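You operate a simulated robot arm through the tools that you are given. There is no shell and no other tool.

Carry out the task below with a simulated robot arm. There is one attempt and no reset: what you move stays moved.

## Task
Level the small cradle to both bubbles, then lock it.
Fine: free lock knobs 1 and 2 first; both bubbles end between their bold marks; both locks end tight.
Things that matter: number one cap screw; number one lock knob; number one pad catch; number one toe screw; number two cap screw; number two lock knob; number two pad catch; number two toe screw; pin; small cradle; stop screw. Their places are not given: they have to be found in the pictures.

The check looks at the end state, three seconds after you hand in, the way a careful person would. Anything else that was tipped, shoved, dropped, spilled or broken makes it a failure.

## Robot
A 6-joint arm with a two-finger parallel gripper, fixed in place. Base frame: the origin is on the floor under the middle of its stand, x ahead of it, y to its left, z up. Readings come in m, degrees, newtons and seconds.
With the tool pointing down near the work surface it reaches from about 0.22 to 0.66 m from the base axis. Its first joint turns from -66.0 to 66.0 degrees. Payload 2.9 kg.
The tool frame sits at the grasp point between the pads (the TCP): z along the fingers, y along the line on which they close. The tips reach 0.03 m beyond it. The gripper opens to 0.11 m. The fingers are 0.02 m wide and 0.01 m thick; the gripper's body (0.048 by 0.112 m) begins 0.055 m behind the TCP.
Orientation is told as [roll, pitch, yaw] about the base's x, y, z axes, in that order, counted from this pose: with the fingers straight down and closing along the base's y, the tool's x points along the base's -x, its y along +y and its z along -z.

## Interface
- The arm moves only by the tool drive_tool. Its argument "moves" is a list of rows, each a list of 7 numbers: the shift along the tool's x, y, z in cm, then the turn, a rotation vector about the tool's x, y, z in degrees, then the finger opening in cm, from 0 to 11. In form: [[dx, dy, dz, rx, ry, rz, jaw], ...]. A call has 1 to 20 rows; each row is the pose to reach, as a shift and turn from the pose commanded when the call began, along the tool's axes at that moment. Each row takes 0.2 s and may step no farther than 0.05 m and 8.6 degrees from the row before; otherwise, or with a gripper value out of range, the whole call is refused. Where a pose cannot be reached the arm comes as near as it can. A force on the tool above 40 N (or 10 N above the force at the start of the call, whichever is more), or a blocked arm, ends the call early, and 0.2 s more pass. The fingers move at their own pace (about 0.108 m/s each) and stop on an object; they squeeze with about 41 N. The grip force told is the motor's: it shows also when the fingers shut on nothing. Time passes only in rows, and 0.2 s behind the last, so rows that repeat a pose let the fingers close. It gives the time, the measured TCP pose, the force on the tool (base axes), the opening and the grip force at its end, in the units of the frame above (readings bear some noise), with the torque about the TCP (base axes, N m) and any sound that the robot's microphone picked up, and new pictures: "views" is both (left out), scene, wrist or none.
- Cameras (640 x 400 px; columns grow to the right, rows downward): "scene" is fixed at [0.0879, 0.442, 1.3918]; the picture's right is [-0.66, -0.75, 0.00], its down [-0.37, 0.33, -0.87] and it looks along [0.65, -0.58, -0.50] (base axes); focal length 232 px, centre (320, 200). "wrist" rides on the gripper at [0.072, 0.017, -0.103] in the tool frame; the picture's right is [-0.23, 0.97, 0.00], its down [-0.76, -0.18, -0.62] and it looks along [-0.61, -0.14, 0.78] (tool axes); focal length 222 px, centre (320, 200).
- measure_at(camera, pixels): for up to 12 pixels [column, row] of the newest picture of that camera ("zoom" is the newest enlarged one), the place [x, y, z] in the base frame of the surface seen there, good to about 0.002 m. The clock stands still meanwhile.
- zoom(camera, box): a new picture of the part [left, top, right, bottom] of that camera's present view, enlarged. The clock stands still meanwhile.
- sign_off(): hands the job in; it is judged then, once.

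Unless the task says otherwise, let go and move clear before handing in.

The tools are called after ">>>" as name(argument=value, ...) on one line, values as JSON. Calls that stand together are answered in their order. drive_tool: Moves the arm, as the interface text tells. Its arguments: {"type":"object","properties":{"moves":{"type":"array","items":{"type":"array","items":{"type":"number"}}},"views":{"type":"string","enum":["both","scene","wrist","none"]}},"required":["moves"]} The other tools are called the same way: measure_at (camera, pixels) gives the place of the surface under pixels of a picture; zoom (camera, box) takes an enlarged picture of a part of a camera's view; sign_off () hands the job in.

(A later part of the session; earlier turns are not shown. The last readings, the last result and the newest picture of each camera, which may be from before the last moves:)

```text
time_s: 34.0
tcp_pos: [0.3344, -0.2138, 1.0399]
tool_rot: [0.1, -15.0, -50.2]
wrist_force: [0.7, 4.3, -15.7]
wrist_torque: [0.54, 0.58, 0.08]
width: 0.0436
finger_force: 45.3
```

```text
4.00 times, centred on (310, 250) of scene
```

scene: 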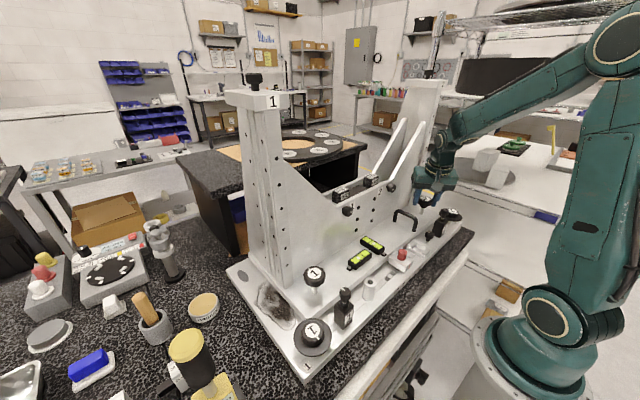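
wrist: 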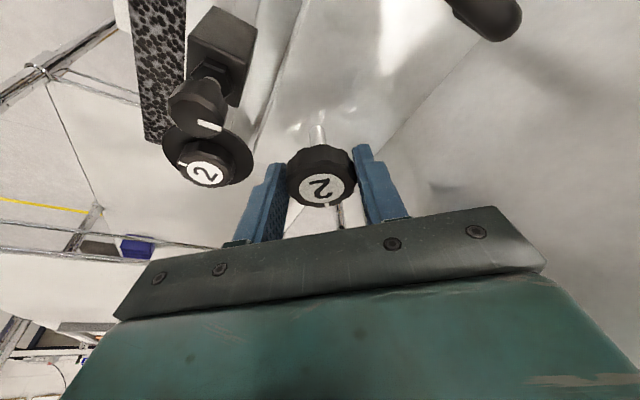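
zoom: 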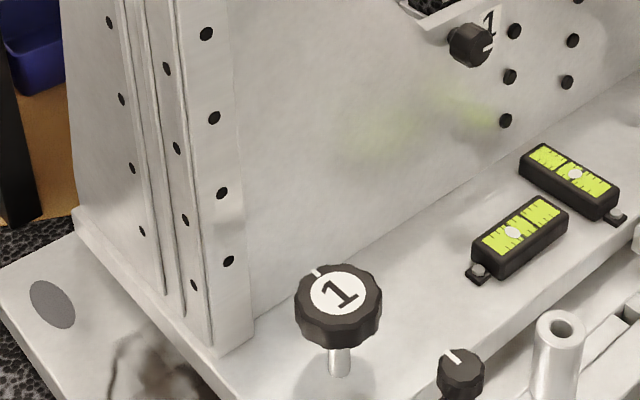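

Measurements suggest the freed cradle slid about 2–3 mm along with its slider while I turned A2 slightly off-axis. I'll release the grip now so it can settle, and re-read the bubbles and knob centre.

>>> drive_tool(moves=[[0, 0, 0, 0, 0, 0, 4.6], [0, 0, 0, 0, 0, 0, 5.2], [0, 0, 0, 0, 0, 0, 6.5], [0, 0, 0, 0, 0, 0, 6.5]], views="both")

>>> zoom(camera="scene", box=[340, 230, 400, 280])

>>> zoom(camera="wrist", box=[260, 110, 400, 230])

>>> zoom(camera="scene", box=[230, 200, 390, 300])

```text
time_s: 35.0
tcp_pos: [0.3341, -0.2145, 1.0412]
tool_rot: [0.0, -15.0, -50.0]
wrist_force: [0.1, -0.3, 1.2]
wrist_torque: [0.03, -0.01, 0.0]
width: 0.0651
finger_force: 0.0
```

scene: 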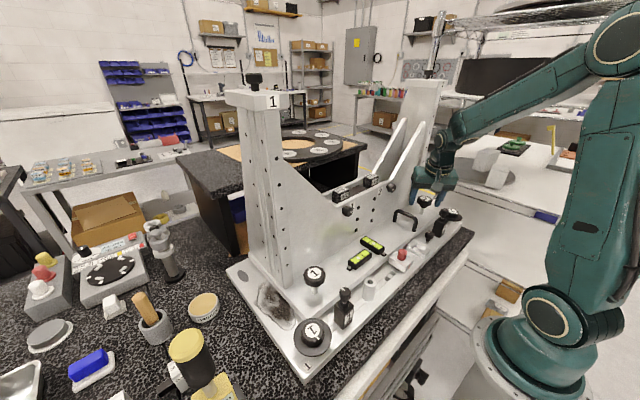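
wrist: 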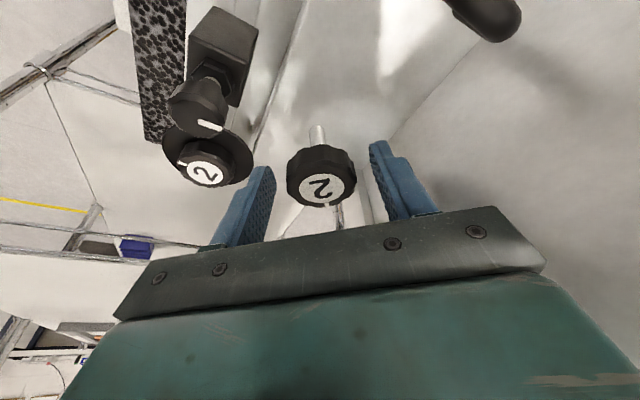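

```text
8.00 times, centred on (370, 255) of scene
```

zoom: 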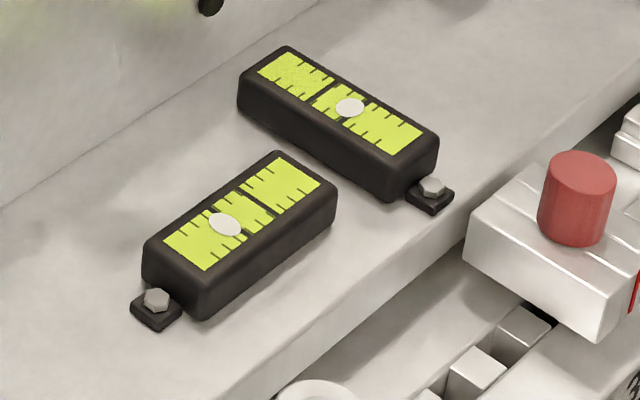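

```text
3.33 times, centred on (330, 170) of wrist
```

zoom: 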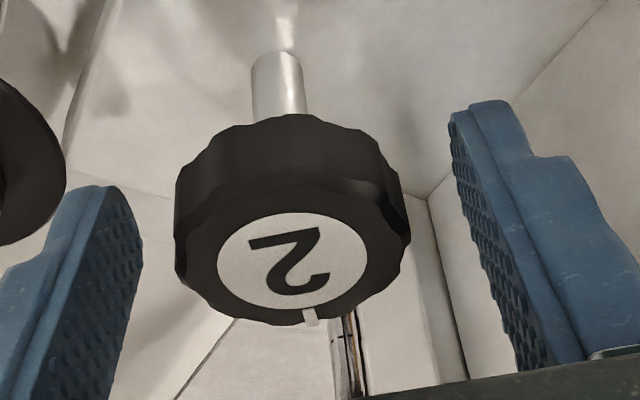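

```text
4.00 times, centred on (310, 250) of scene
```

zoom: 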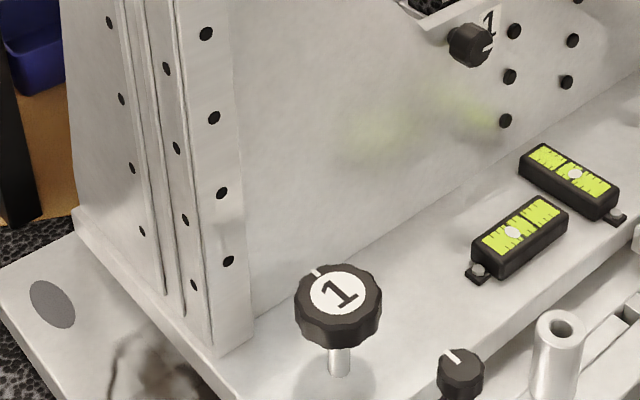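

The state holds after release: bubble 1 is partway back over its bold mark and bubble 2 is near its -x mark. I'll measure A2's label centre to check how the knob sits relative to the TCP.

>>> measure_at(camera="wrist", pixels=[[321, 188], [311, 188], [331, 188], [321, 180], [321, 197], [290, 175], [354, 172], [318, 140]])

>>> zoom(camera="scene", box=[352, 232, 400, 262])

>>> zoom(camera="scene", box=[340, 245, 388, 275])

```text
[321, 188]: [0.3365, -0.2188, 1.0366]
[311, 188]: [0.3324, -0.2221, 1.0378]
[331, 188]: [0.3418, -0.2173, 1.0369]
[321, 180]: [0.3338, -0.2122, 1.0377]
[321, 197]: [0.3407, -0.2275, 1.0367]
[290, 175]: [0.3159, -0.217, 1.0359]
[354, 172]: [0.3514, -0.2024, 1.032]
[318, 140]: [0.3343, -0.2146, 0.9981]
```

```text
13.33 times, centred on (376, 247) of scene
```

zoom: 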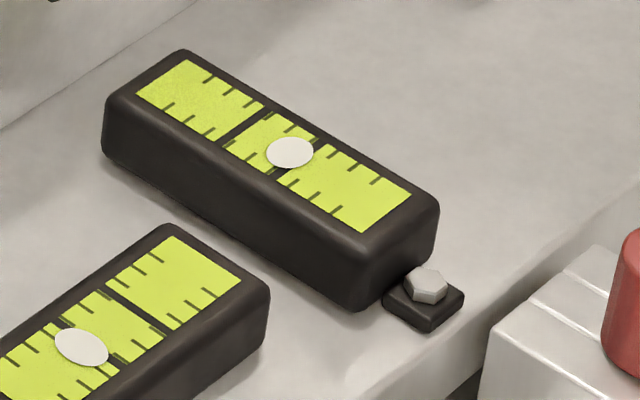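

```text
13.33 times, centred on (364, 260) of scene
```

zoom: 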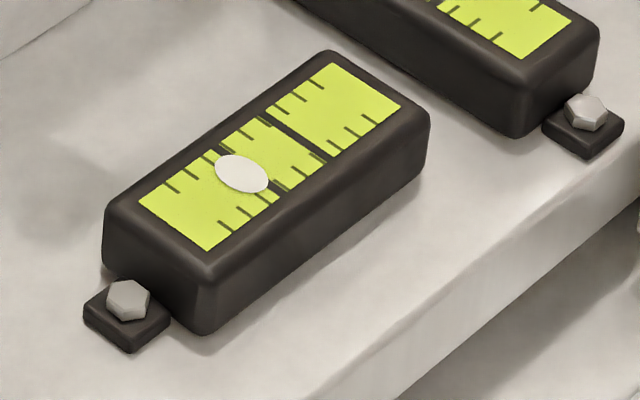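

A2's knob is now at about (0.337, -0.219), about 3 mm shifted in -y. The bubble arithmetic says I need about 18° more clockwise on A2 and about 70° counter-clockwise on A1. I'll swing the open gripper back to yaw -10° around the knob for a better-centred regrip.

>>> drive_tool(moves=[[-0.05, -0.07, 0.01, -2.07, 0, -7.73, 6.5], [-0.09, -0.14, 0.02, -4.14, 0, -15.45, 6.5], [-0.14, -0.2, 0.04, -6.21, 0, -23.18, 6.5], [-0.19, -0.27, 0.05, -8.28, 0, -30.91, 6.5], [-0.23, -0.33, 0.06, -10.35, 0, -38.64, 6.5], [-0.23, -0.33, 0.06, -10.35, 0, -38.64, 6.5]], views="wrist")

>>> zoom(camera="wrist", box=[260, 110, 400, 230])

```text
time_s: 36.4
tcp_pos: [0.3323, -0.2178, 1.0416]
tool_rot: [0.0, -15.0, -9.9]
wrist_force: [0.7, -0.5, 0.8]
wrist_torque: [0.01, -0.02, -0.01]
width: 0.0651
finger_force: 0.0
```

wrist: 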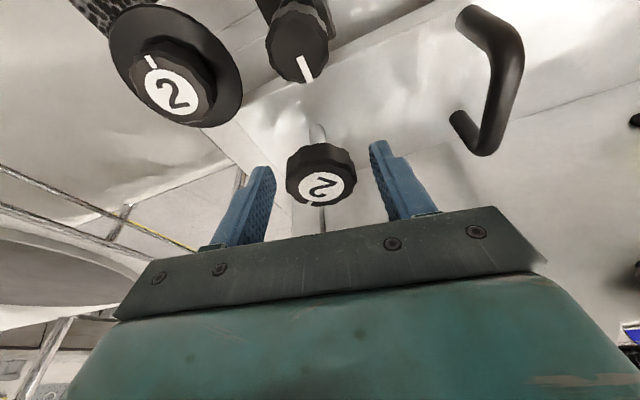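

```text
3.33 times, centred on (330, 170) of wrist
```

zoom: 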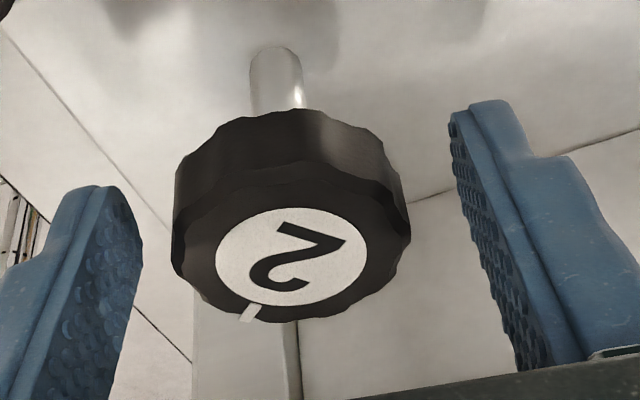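

The knob is centred between the open fingers now. I'll close, turn 18° clockwise tracking the axis, then ease the cradle back about 3 mm in +y to undo the earlier drag.

>>> drive_tool(moves=[[0, 0, 0, 0, 0, 0, 5], [0, 0, 0, 0, 0, 0, 3], [0, 0, 0, 0, 0, 0, 3], [0, 0, 0, 0, 0, 0, 3], [0, 0.047, 0, 1.553, 0, 5.795, 3], [-0.01, 0.094, 0, 3.106, 0, 11.59, 3], [-0.02, 0.139, 0, 4.658, 0, 17.386, 3]], views="both")

>>> zoom(camera="scene", box=[340, 230, 400, 280])

>>> zoom(camera="scene", box=[230, 200, 390, 300])

```text
time_s: 38.0
tcp_pos: [0.3349, -0.2158, 1.0418]
tool_rot: [0.0, -14.9, -28.0]
wrist_force: [2.4, -1.4, -7.3]
wrist_torque: [-0.32, 0.48, 0.08]
width: 0.0431
finger_force: 45.4
```

scene: 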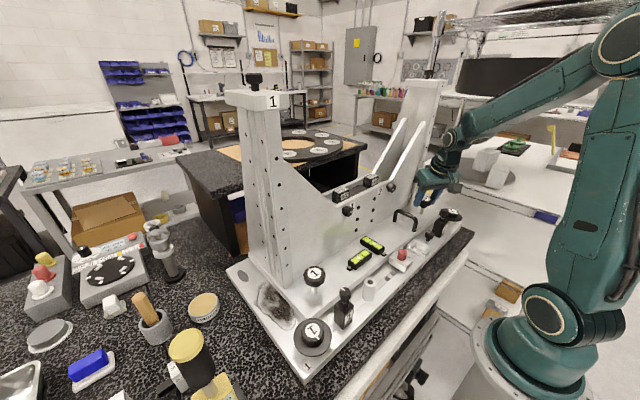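
wrist: 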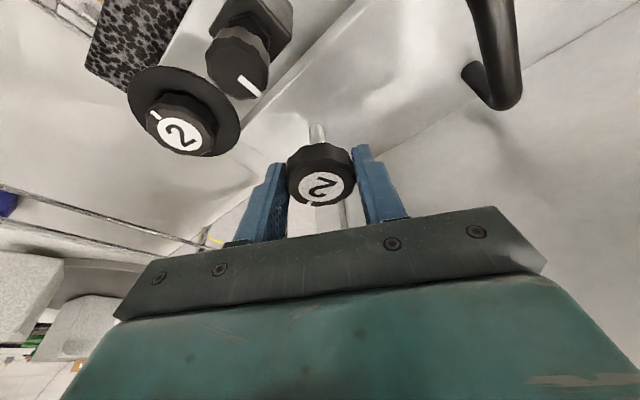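

```text
8.00 times, centred on (370, 255) of scene
```

zoom: 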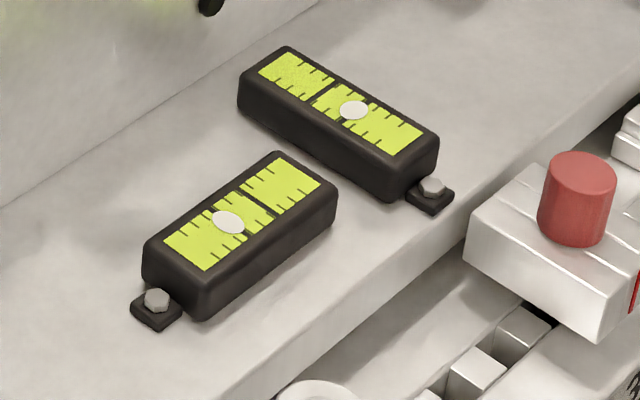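

```text
4.00 times, centred on (310, 250) of scene
```

zoom: 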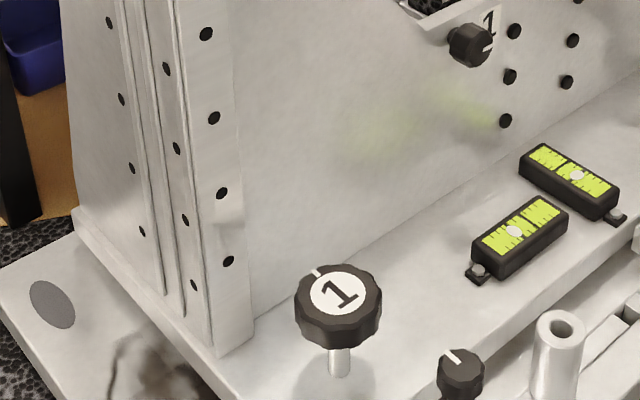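

The turn was clean with no further sliding. Now I'll gently pull the cradle back by about 3 mm toward +y while holding the knob.

>>> drive_tool(moves=[[0.07, 0.07, -0.02, 0, 0, 0, 3], [0.15, 0.15, -0.04, 0, 0, 0, 3], [0.22, 0.22, -0.06, 0, 0, 0, 3], [0.22, 0.22, -0.06, 0, 0, 0, 3]], views="both")

>>> zoom(camera="scene", box=[340, 230, 400, 280])

>>> zoom(camera="scene", box=[230, 200, 390, 300])

```text
time_s: 39.0
tcp_pos: [0.334, -0.2132, 1.0419]
tool_rot: [-0.1, -15.1, -28.0]
wrist_force: [18.1, -1.2, -17.6]
wrist_torque: [-0.19, 0.2, -0.02]
width: 0.0431
finger_force: 44.7
```

scene: 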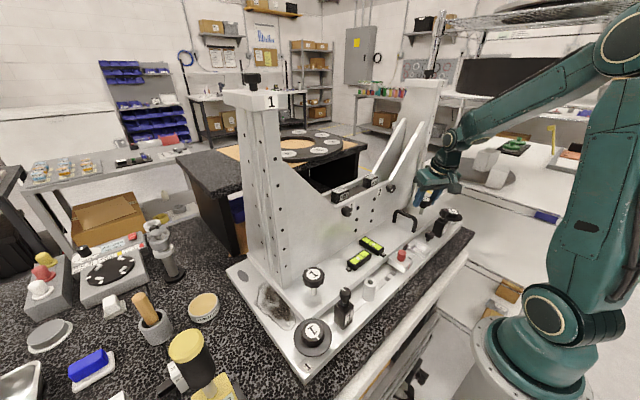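
wrist: 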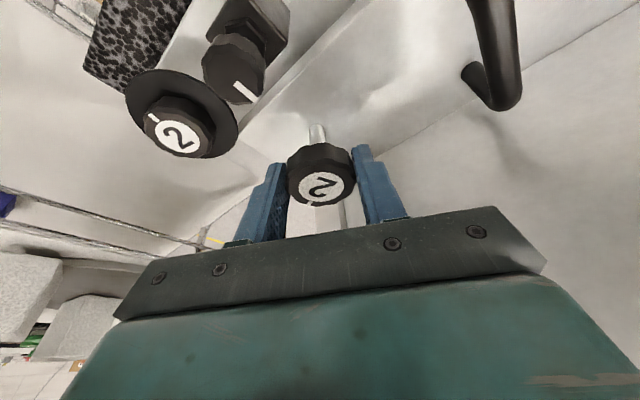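

```text
8.00 times, centred on (370, 255) of scene
```

zoom: 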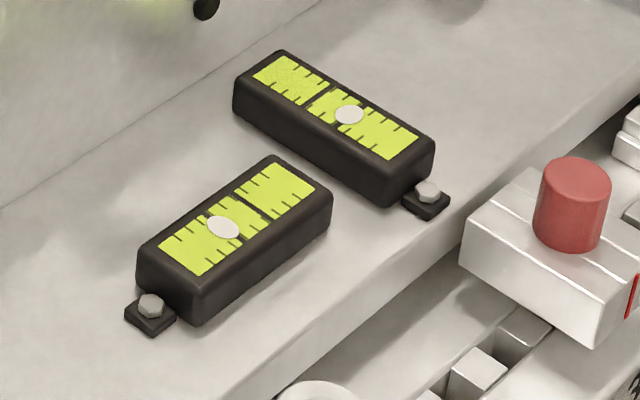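

```text
4.00 times, centred on (310, 250) of scene
```

zoom: 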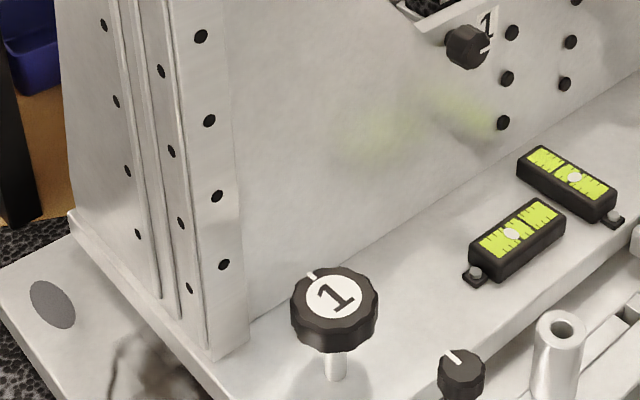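

The cradle is back at its original place (tower holes at (201,36) and (223,264) match the start). I'll release A2, back out along the tool axis and return to yaw 0.

>>> drive_tool(moves=[[0, 0, 0, 0, 0, 0, 4.6], [0, 0, 0, 0, 0, 0, 6.5], [0, 0, -3, 0, 0, 0, 6.5], [0, 0, -6, 0, 0, 0, 6.5], [0, 0, -9, -2.07, 0, -7.73, 6.5], [0, 0, -10, -4.14, 0, -15.45, 6.5], [0, 0, -10, -6.21, 0, -23.18, 6.5], [0, 0, -10, -7.25, 0, -27.05, 6.5]], views="both")

>>> zoom(camera="scene", box=[340, 230, 400, 280])

```text
time_s: 40.8
tcp_pos: [0.3106, -0.2013, 1.139]
tool_rot: [0.0, -15.1, 0.1]
wrist_force: [0.2, -0.4, 0.6]
wrist_torque: [0.0, 0.02, -0.02]
width: 0.065
finger_force: 0.0
```

scene: 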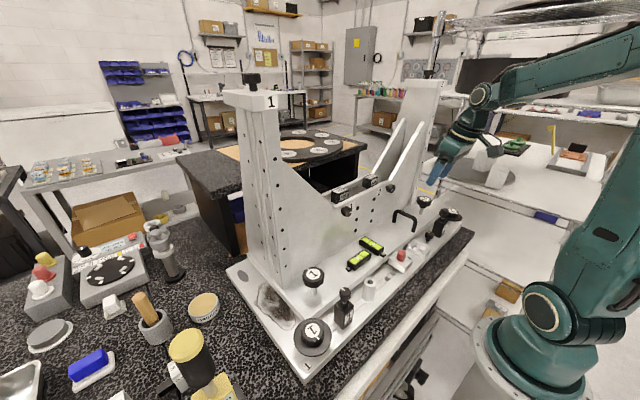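
wrist: 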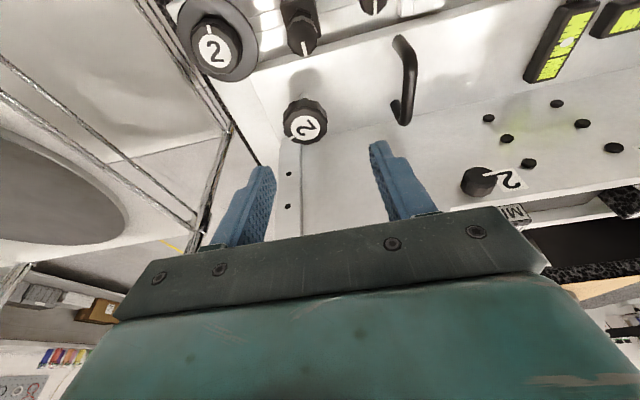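

```text
8.00 times, centred on (370, 255) of scene
```

zoom: 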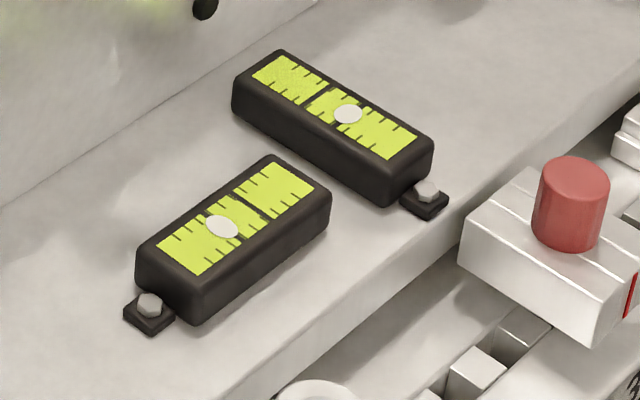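

The bubbles hold (vial 1 at (222,227), vial 2 at (348,114) in the zoom). Now I'll move across to A1, arriving tilted with yaw -25° so I have about 70° of counter-clockwise stroke.

>>> drive_tool(moves=[[0.448, 3, -2.19, 0, 0, 0, 6.5], [0.448, 7.5, -2.19, 0, 0, 0, 6.5], [0.448, 12, -2.19, 0, 0, 0, 6.5], [0.448, 16.5, -2.19, 0, 0, 0, 6.5], [0.448, 21, -2.19, 1.294, 0, 4.83, 6.5], [0.448, 25.5, -2.19, 2.588, 0, 9.66, 6.5], [0.448, 30, -2.19, 3.88, 0, 14.49, 6.5], [0.448, 34.5, -2.19, 5.18, 0, 19.32, 6.5], [0.448, 39, -2.19, 6.47, 0, 24.15, 6.5], [0.448, 43, -2.19, 6.47, 0, 24.15, 6.5], [0.2, 44.83, 0, 6.47, 0, 24.15, 6.5], [-0.118, 44.83, 2.07, 6.47, 0, 24.15, 6.5]], views="both")

>>> zoom(camera="wrist", box=[260, 70, 380, 170])

```text
time_s: 43.4
tcp_pos: [0.3168, 0.2488, 1.1183]
tool_rot: [0.1, -15.0, -25.1]
wrist_force: [-0.3, 0.3, 0.5]
wrist_torque: [0.05, 0.05, 0.0]
width: 0.0648
finger_force: 0.0
```

scene: 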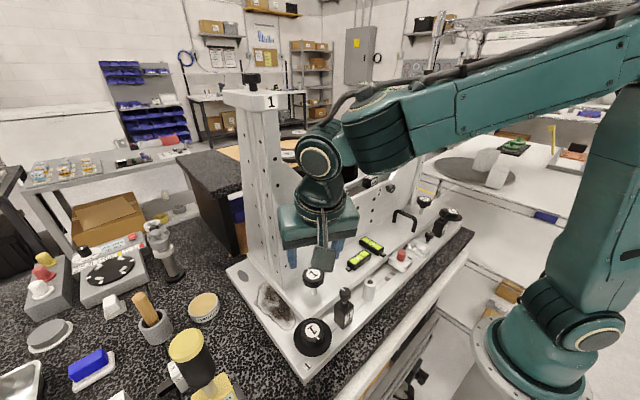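
wrist: 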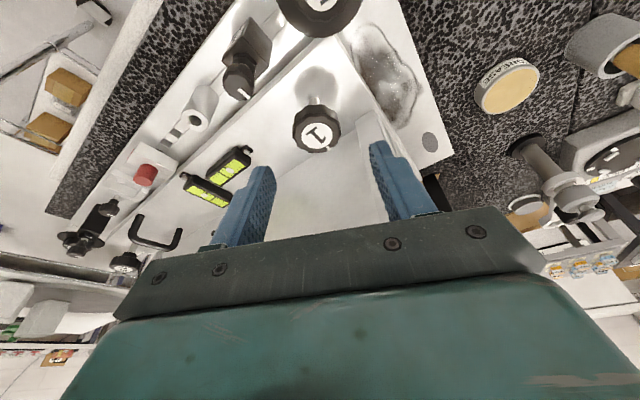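

```text
4.00 times, centred on (320, 120) of wrist
```

zoom: 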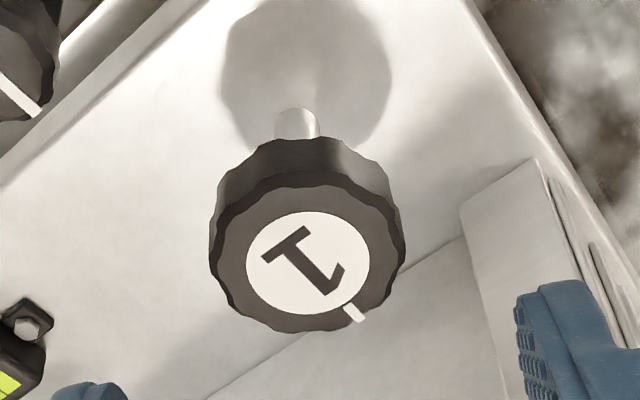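

A1's label is at about (317,135) and the vials are visible at left. I'll measure A1's centre.

>>> measure_at(camera="wrist", pixels=[[317, 135], [305, 135], [329, 135], [317, 125], [317, 146]])

>>> zoom(camera="wrist", box=[170, 135, 260, 215])

>>> measure_at(camera="scene", pixels=[[312, 273], [313, 274], [314, 274]])

```text
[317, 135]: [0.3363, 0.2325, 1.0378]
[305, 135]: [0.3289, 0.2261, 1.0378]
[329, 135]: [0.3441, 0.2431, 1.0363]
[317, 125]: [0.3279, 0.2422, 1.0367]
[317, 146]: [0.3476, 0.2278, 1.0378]
```

```text
5.00 times, centred on (215, 175) of wrist
```

zoom: 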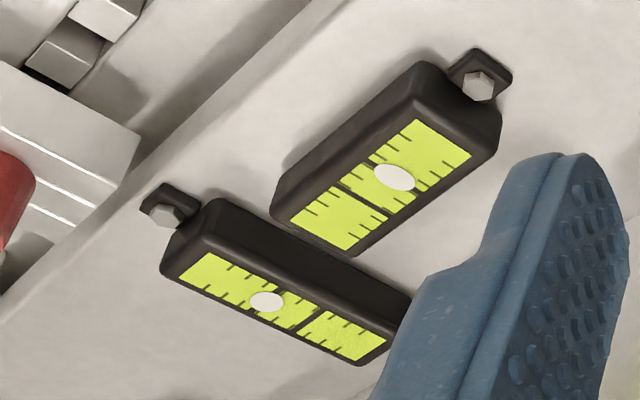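

```text
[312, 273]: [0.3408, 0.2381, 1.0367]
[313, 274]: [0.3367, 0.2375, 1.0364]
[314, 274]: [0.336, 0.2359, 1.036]
```

A1's centre is about (0.3375, 0.2353). I'll descend along the tilt with the fingers open and check centring before closing.

>>> drive_tool(moves=[[0.02, -0.1, 3, 0, 0, 0, 6.5], [0.05, -0.2, 6, 0, 0, 0, 6.5], [0.078, -0.25, 7.9, 0, 0, 0, 6.5], [0.078, -0.25, 7.9, 0, 0, 0, 6.5]], views="wrist")

>>> zoom(camera="wrist", box=[260, 110, 400, 230])

```text
time_s: 44.4
tcp_pos: [0.3347, 0.2361, 1.0416]
tool_rot: [0.0, -15.0, -25.0]
wrist_force: [-0.6, -0.5, 0.0]
wrist_torque: [0.02, 0.01, -0.02]
width: 0.0651
finger_force: 0.1
```

wrist: 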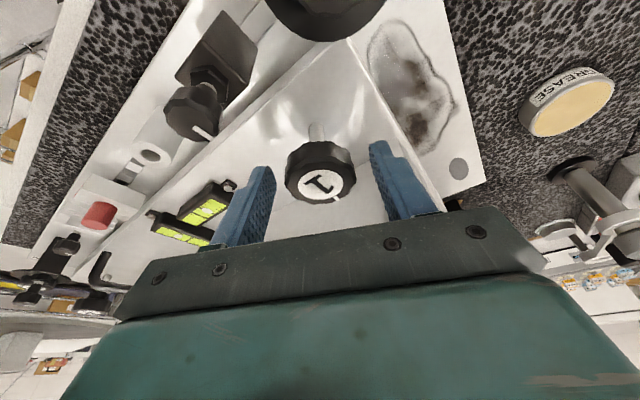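

```text
3.33 times, centred on (330, 170) of wrist
```

zoom: 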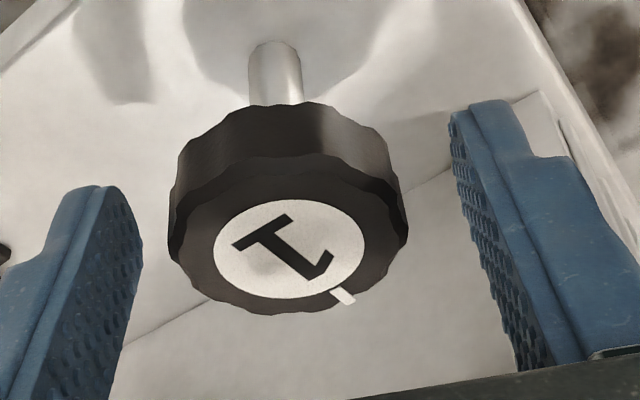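

The knob is nearly centred (label at (289,248) in the zoom, about 0.6 mm left). I'll nudge, close, and turn A1 40° counter-clockwise about its axis.

>>> drive_tool(moves=[[0, -0.06, 0, 0, 0, 0, 5], [0, -0.06, 0, 0, 0, 0, 3], [0, -0.06, 0, 0, 0, 0, 3], [0, -0.06, 0, 0, 0, 0, 3], [0, -0.1, 0, -2.07, 0, -7.73, 3], [-0.01, -0.14, 0, -4.14, 0, -15.45, 3], [-0.025, -0.18, 0.01, -6.21, 0, -23.18, 3], [-0.044, -0.22, 0.01, -8.28, 0, -30.91, 3], [-0.068, -0.25, 0.02, -10.35, 0, -38.64, 3]], views="both")

>>> zoom(camera="scene", box=[340, 230, 400, 280])

>>> zoom(camera="scene", box=[230, 200, 390, 300])

>>> zoom(camera="wrist", box=[260, 110, 400, 230])

```text
time_s: 46.4
tcp_pos: [0.3336, 0.2334, 1.0415]
tool_rot: [0.0, -15.0, 15.0]
wrist_force: [7.4, -4.5, 7.0]
wrist_torque: [-0.27, 0.16, -0.12]
width: 0.0436
finger_force: 45.0
```

scene: 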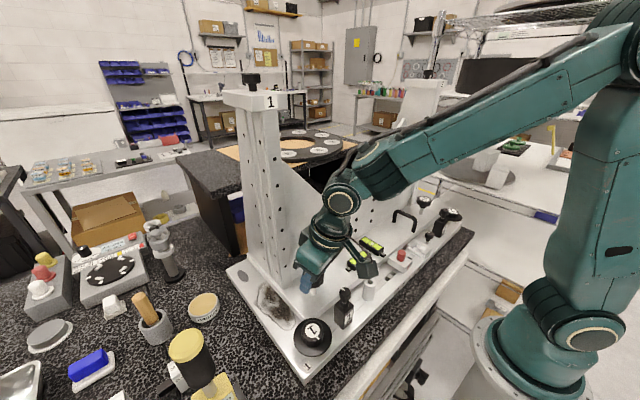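
wrist: 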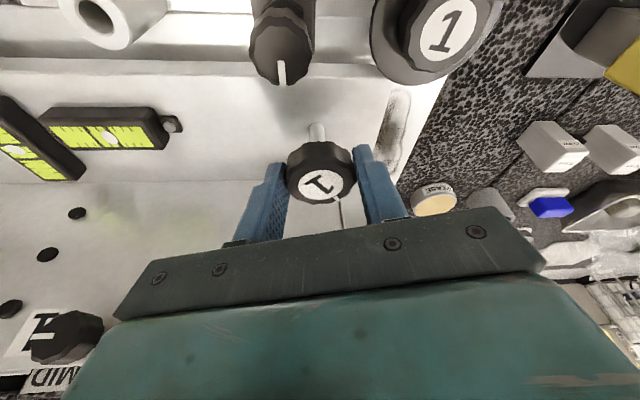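

```text
8.00 times, centred on (370, 255) of scene
```

zoom: 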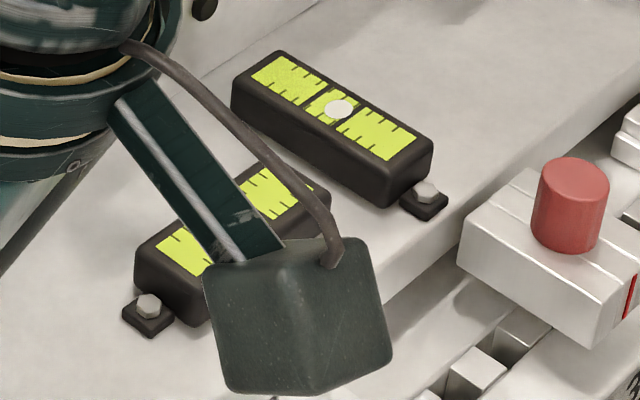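

```text
4.00 times, centred on (310, 250) of scene
```

zoom: 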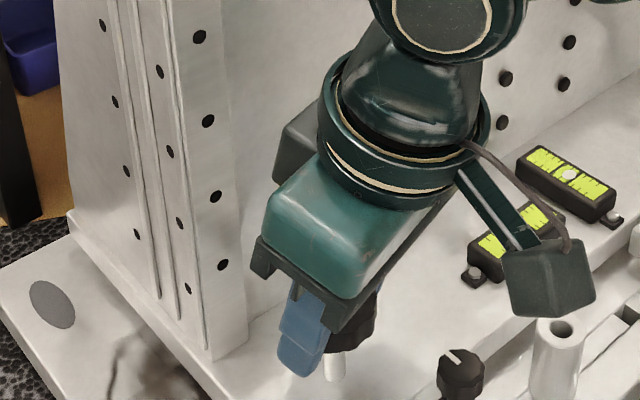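

```text
3.33 times, centred on (330, 170) of wrist
```

zoom: 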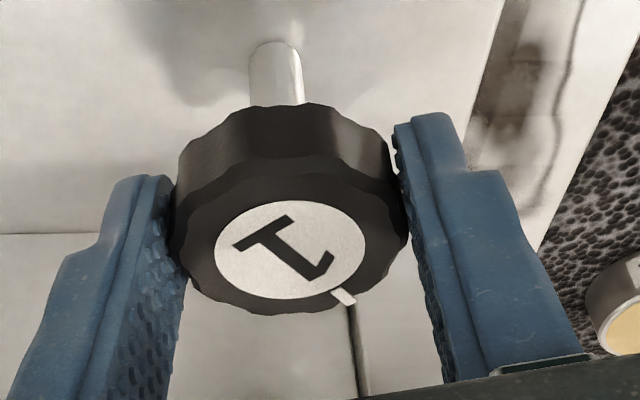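

No sliding this time (tower holes unchanged) and vial 2's bubble is moving back. The wrist view shows both vials at left, so I'll zoom there.

>>> zoom(camera="wrist", box=[0, 80, 190, 200])

>>> zoom(camera="scene", box=[352, 232, 400, 262])

```text
3.33 times, centred on (95, 140) of wrist
```

zoom: 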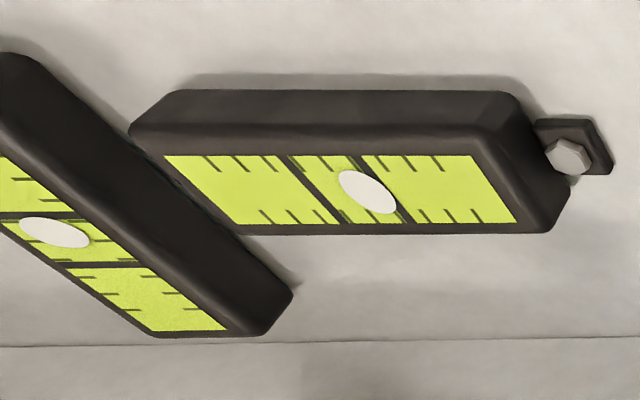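

```text
13.33 times, centred on (376, 247) of scene
```

zoom: 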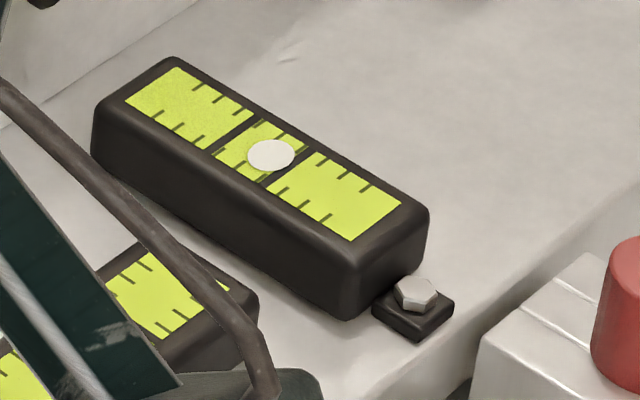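

Both bubbles are about 0.22 of a window from centre, in agreement with about 32° more counter-clockwise on A1. I'll continue.

>>> drive_tool(moves=[[-0.03, -0.042, 0, -2.07, 0, -7.73, 3], [-0.04, -0.083, 0, -4.14, 0, -15.45, 3], [-0.055, -0.122, 0.01, -6.21, 0, -23.18, 3], [-0.074, -0.159, 0.01, -8.28, 0, -30.91, 3]], views="both")

>>> zoom(camera="wrist", box=[0, 0, 190, 120])

>>> zoom(camera="scene", box=[340, 230, 400, 280])

>>> zoom(camera="scene", box=[230, 200, 390, 300])

```text
time_s: 47.4
tcp_pos: [0.3354, 0.2325, 1.0421]
tool_rot: [-0.2, -15.2, 47.0]
wrist_force: [8.3, -13.4, 13.5]
wrist_torque: [-0.1, 0.16, -0.12]
width: 0.0434
finger_force: 45.1
```

scene: 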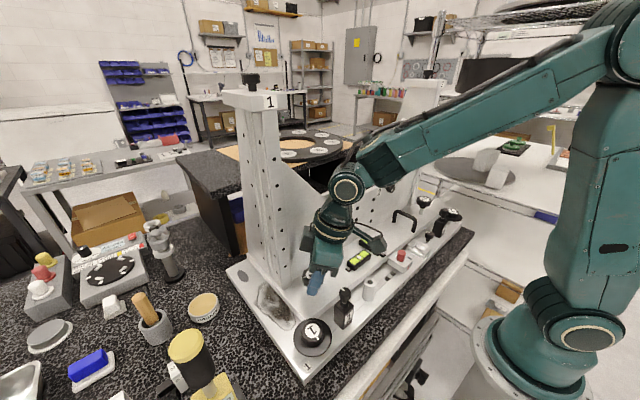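
wrist: 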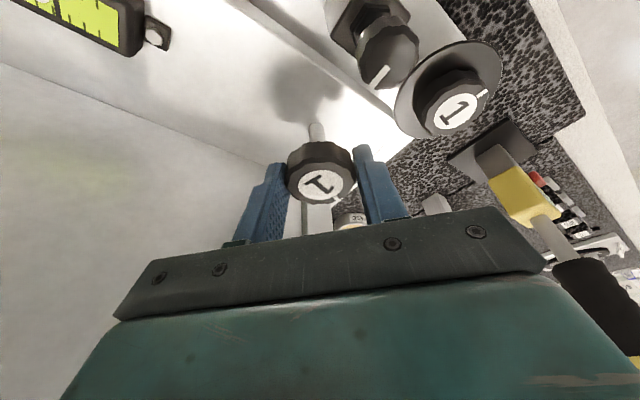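

```text
3.33 times, centred on (95, 60) of wrist
```

zoom: 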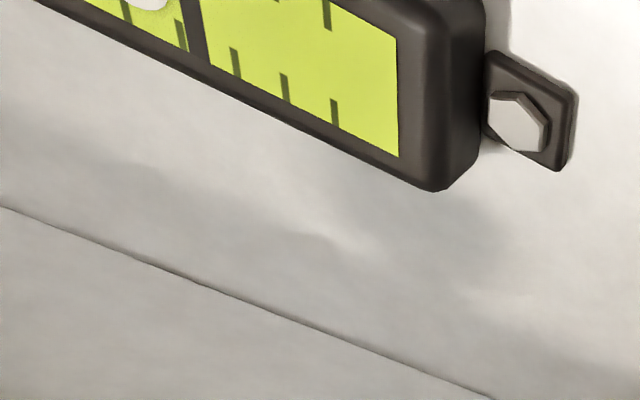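

```text
8.00 times, centred on (370, 255) of scene
```

zoom: 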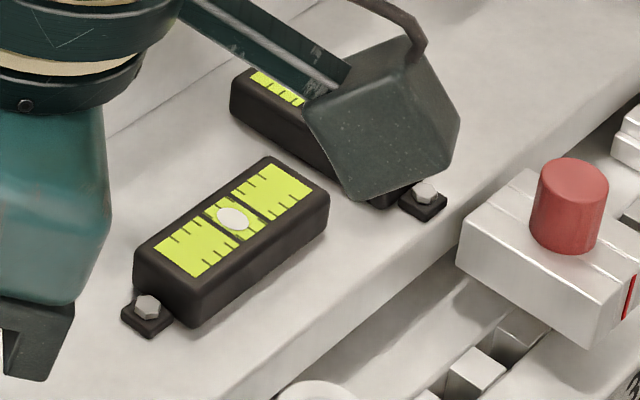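

```text
4.00 times, centred on (310, 250) of scene
```

zoom: 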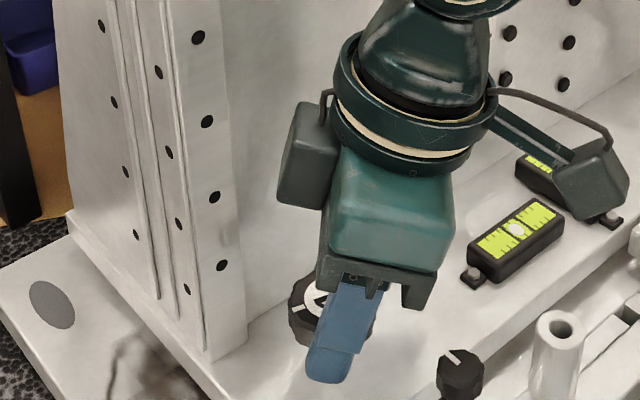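

Vial 1's bubble now sits between its bold marks. I'll release A1, back out along the tool axis and look at both vials unobstructed.

>>> drive_tool(moves=[[0, 0, 0, 0, 0, 0, 4.6], [0, 0, 0, 0, 0, 0, 6.5], [0, 0, -3, 0, 0, 0, 6.5], [0, 0, -6, 0, 0, 0, 6.5], [0, 0, -9, -2.07, 0, -7.73, 6.5], [0, 0, -10, -4.14, 0, -15.45, 6.5], [0, 0, -11, -6.21, 0, -23.18, 6.5], [0, 0, -12, -8.28, 0, -30.91, 6.5], [0, 0, -12, -10.35, 0, -38.64, 6.5], [0, 0, -12, -12.16, 0, -45.4, 6.5]], views="both")

>>> zoom(camera="scene", box=[340, 230, 400, 280])

>>> zoom(camera="scene", box=[230, 200, 390, 300])

>>> zoom(camera="scene", box=[352, 232, 400, 262])

>>> zoom(camera="scene", box=[340, 245, 388, 275])

```text
time_s: 49.6
tcp_pos: [0.3124, 0.21, 1.1579]
tool_rot: [-0.1, -15.0, 94.1]
wrist_force: [0.7, -0.1, 0.1]
wrist_torque: [0.0, -0.01, 0.0]
width: 0.0649
finger_force: 0.1
```

scene: 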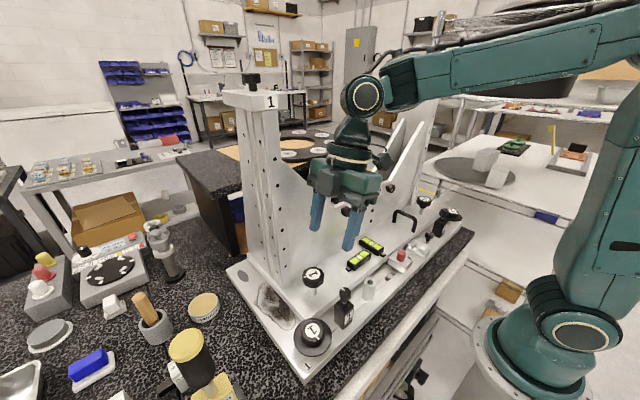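
wrist: 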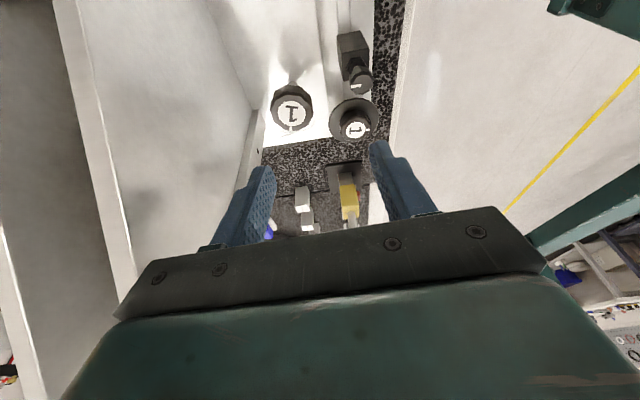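

```text
8.00 times, centred on (370, 255) of scene
```

zoom: 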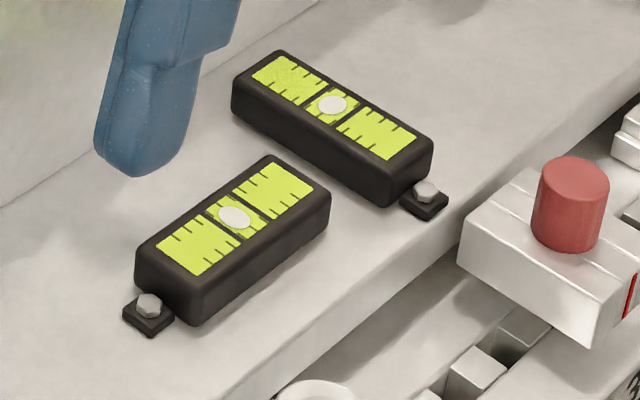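

```text
4.00 times, centred on (310, 250) of scene
```

zoom: 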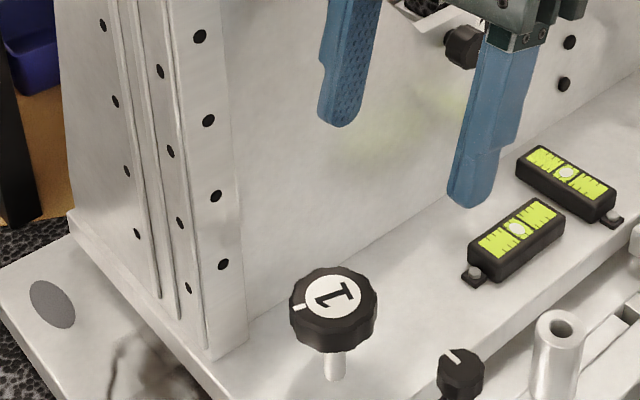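

```text
13.33 times, centred on (376, 247) of scene
```

zoom: 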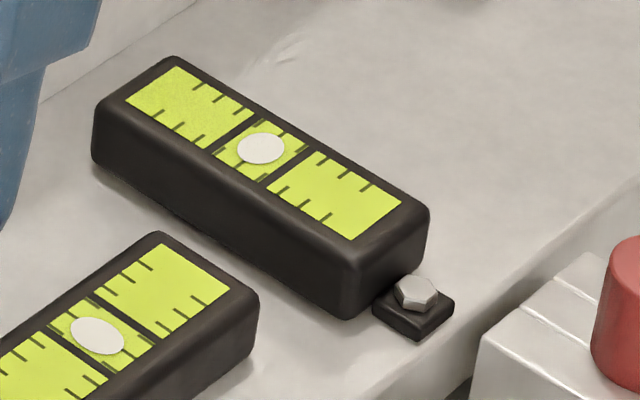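

```text
13.33 times, centred on (364, 260) of scene
```

zoom: 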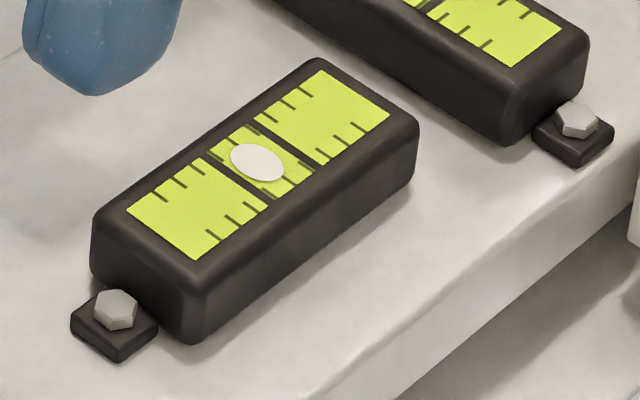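

Both bubbles are centred between their bold marks: vial 1 at (257,162) and vial 2 at (261,149) in the zooms. Next I'll tighten the locks, so I'll straighten the tool and move above B1.

>>> drive_tool(moves=[[0, 0, 0, 0, 5, 0, 6.5], [0, 0, 0, 0, 10, 0, 6.5], [0, 0, 0, 0, 15, 0, 6.5], [-2.6, 1.2, 1.66, 0, 15, 0, 6.5], [-5.2, 2.4, 3.3, 0, 15, 0, 6.5], [-7.78, 3.63, 4.98, 0, 15, 0, 6.5]], views="wrist")

```text
time_s: 51.0
tcp_pos: [0.2701, 0.2959, 1.1306]
tool_rot: [0.0, 0.1, 93.9]
wrist_force: [0.4, -0.5, -0.1]
wrist_torque: [-0.03, 0.02, 0.03]
width: 0.0649
finger_force: 0.0
```

wrist: 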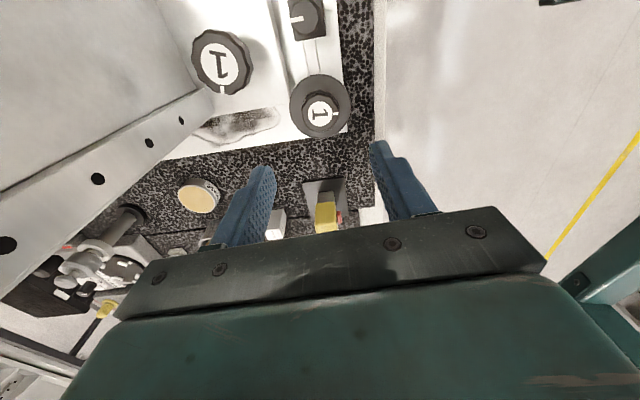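

The tool is vertical over B1's axis (0.270, 0.296). I'll rotate to yaw 150°, descend and grip B1.

>>> drive_tool(moves=[[0, 0, 1, 0, 0, -8, 6.5], [0, 0, 2, 0, 0, -16, 6.5], [0, 0, 3, 0, 0, -24, 6.5], [0, 0, 4, 0, 0, -32, 6.5], [0, 0, 5, 0, 0, -40, 6.5], [0, 0, 6, 0, 0, -48, 6.5], [0, 0, 7, 0, 0, -56, 6.5], [0, 0, 9.5, 0, 0, -56, 6.5], [0, 0, 11.2, 0, 0, -56, 6.5], [0, 0, 11.2, 0, 0, -56, 5], [0, 0, 11.2, 0, 0, -56, 3], [0, 0, 11.2, 0, 0, -56, 3], [0, 0, 11.2, 0, 0, -56, 3]], views="wrist")

>>> zoom(camera="wrist", box=[265, 100, 385, 220])

```text
time_s: 53.8
tcp_pos: [0.2702, 0.2947, 1.0185]
tool_rot: [0.1, 0.0, 149.9]
wrist_force: [-4.1, -9.1, -0.4]
wrist_torque: [-0.03, -0.13, 0.07]
width: 0.0394
finger_force: 45.2
```

wrist: 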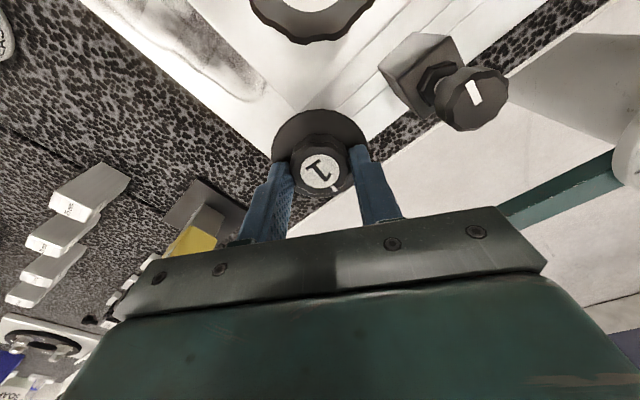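

```text
3.33 times, centred on (325, 160) of wrist
```

zoom: 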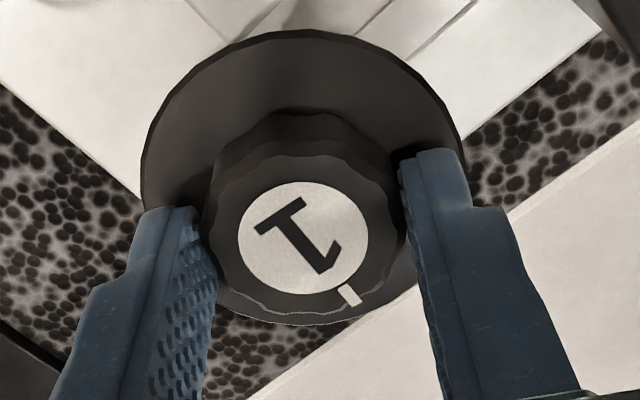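

B1 is gripped with low side loads. I'll turn it clockwise 85° now, then finish up to resistance.

>>> drive_tool(moves=[[0, 0, 0, 0, 0, 8.5, 3], [0, 0, 0, 0, 0, 17, 3], [0, 0, 0, 0, 0, 25.5, 3], [0, 0, 0, 0, 0, 34, 3], [0, 0, 0, 0, 0, 42.5, 3], [0, 0, 0, 0, 0, 51, 3], [0, 0, 0, 0, 0, 59.5, 3], [0, 0, 0, 0, 0, 68, 3], [0, 0, 0, 0, 0, 76.5, 3], [0, 0, 0, 0, 0, 85, 3]], views="wrist")

>>> drive_tool(moves=[[0, 0, 0, 0, 0, 8.5, 3], [0, 0, 0, 0, 0, 17, 3], [0, 0, 0, 0, 0, 25.5, 3], [0, 0, 0, 0, 0, 34, 3], [0, 0, 0, 0, 0, 42.5, 3], [0, 0, 0, 0, 0, 51, 3], [0, 0, 0, 0, 0, 59.5, 3], [0, 0, 0, 0, 0, 68, 3]], views="both")

>>> zoom(camera="scene", box=[340, 230, 400, 280])

```text
time_s: 56.0
tcp_pos: [0.2701, 0.2946, 1.0176]
tool_rot: [-0.1, -0.1, 64.7]
wrist_force: [-4.6, -13.3, 3.6]
wrist_torque: [-0.68, 0.06, 0.06]
width: 0.0394
finger_force: 44.8
```

wrist: 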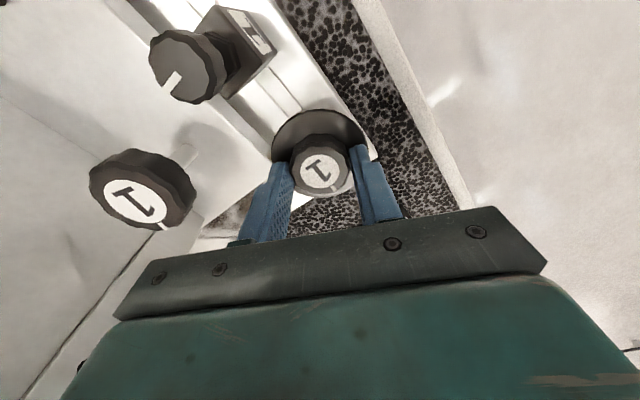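

```text
time_s: 57.8
tcp_pos: [0.2706, 0.2945, 1.0172]
tool_rot: [-0.1, 0.0, -3.2]
wrist_force: [-2.7, -17.1, -2.4]
wrist_torque: [-0.15, 0.0, 0.05]
width: 0.0395
finger_force: 44.9
```

scene: 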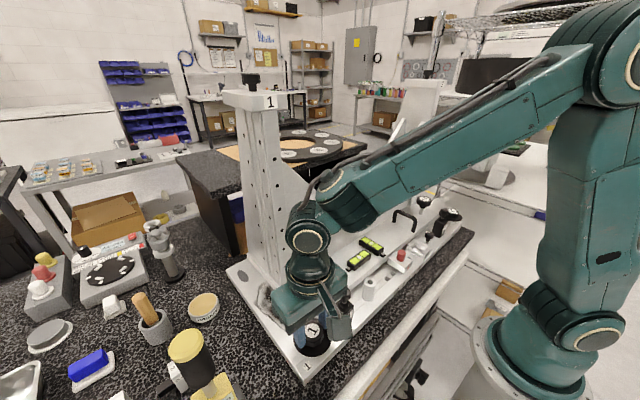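
wrist: 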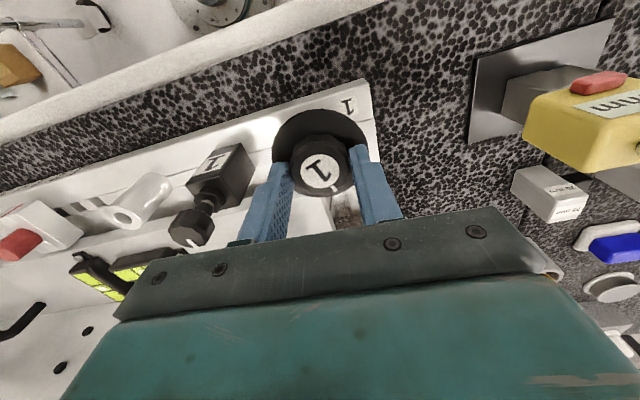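

```text
8.00 times, centred on (370, 255) of scene
```

zoom: 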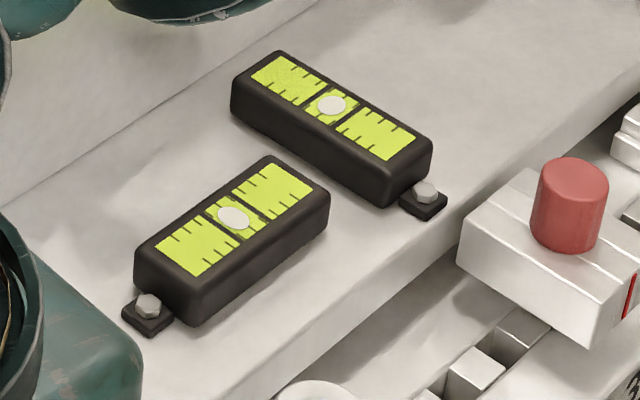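

Still turning freely at 153° clockwise; the original tight angle is about 20° further. I'll continue in small steps and watch the torque rise.

>>> drive_tool(moves=[[0, 0, 0, 0, 0, 5, 3], [0, 0, 0, 0, 0, 10, 3], [0, 0, 0, 0, 0, 15, 3], [0, 0, 0, 0, 0, 19, 3]], views="none")

>>> drive_tool(moves=[[0, 0, 0, 0, 0, 4, 3], [0, 0, 0, 0, 0, 8, 3]], views="wrist")

>>> zoom(camera="wrist", box=[265, 100, 385, 220])

```text
time_s: 58.8
tcp_pos: [0.2707, 0.2947, 1.0178]
tool_rot: [-0.1, 0.1, -22.1]
wrist_force: [-7.2, -17.0, 0.8]
wrist_torque: [-0.33, 0.07, 0.08]
width: 0.0396
finger_force: 45.4
```

```text
time_s: 59.4
tcp_pos: [0.2709, 0.2941, 1.0167]
tool_rot: [-0.1, 0.0, -30.1]
wrist_force: [-2.6, -18.0, -2.2]
wrist_torque: [-0.17, 0.08, 0.84]
width: 0.0393
finger_force: 45.2
```

wrist: 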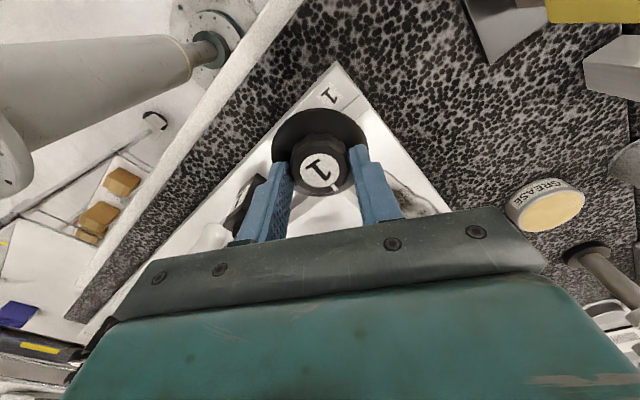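

```text
3.33 times, centred on (325, 160) of wrist
```

zoom: 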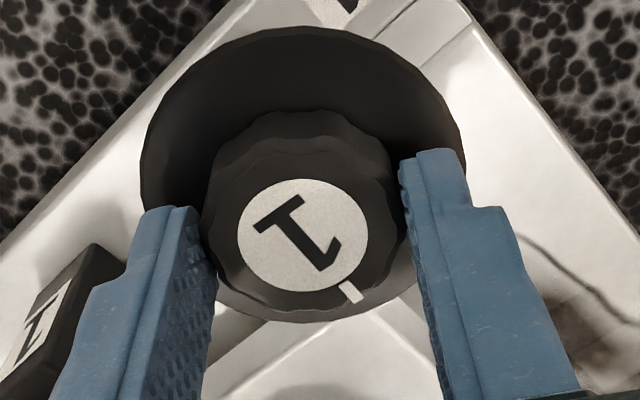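

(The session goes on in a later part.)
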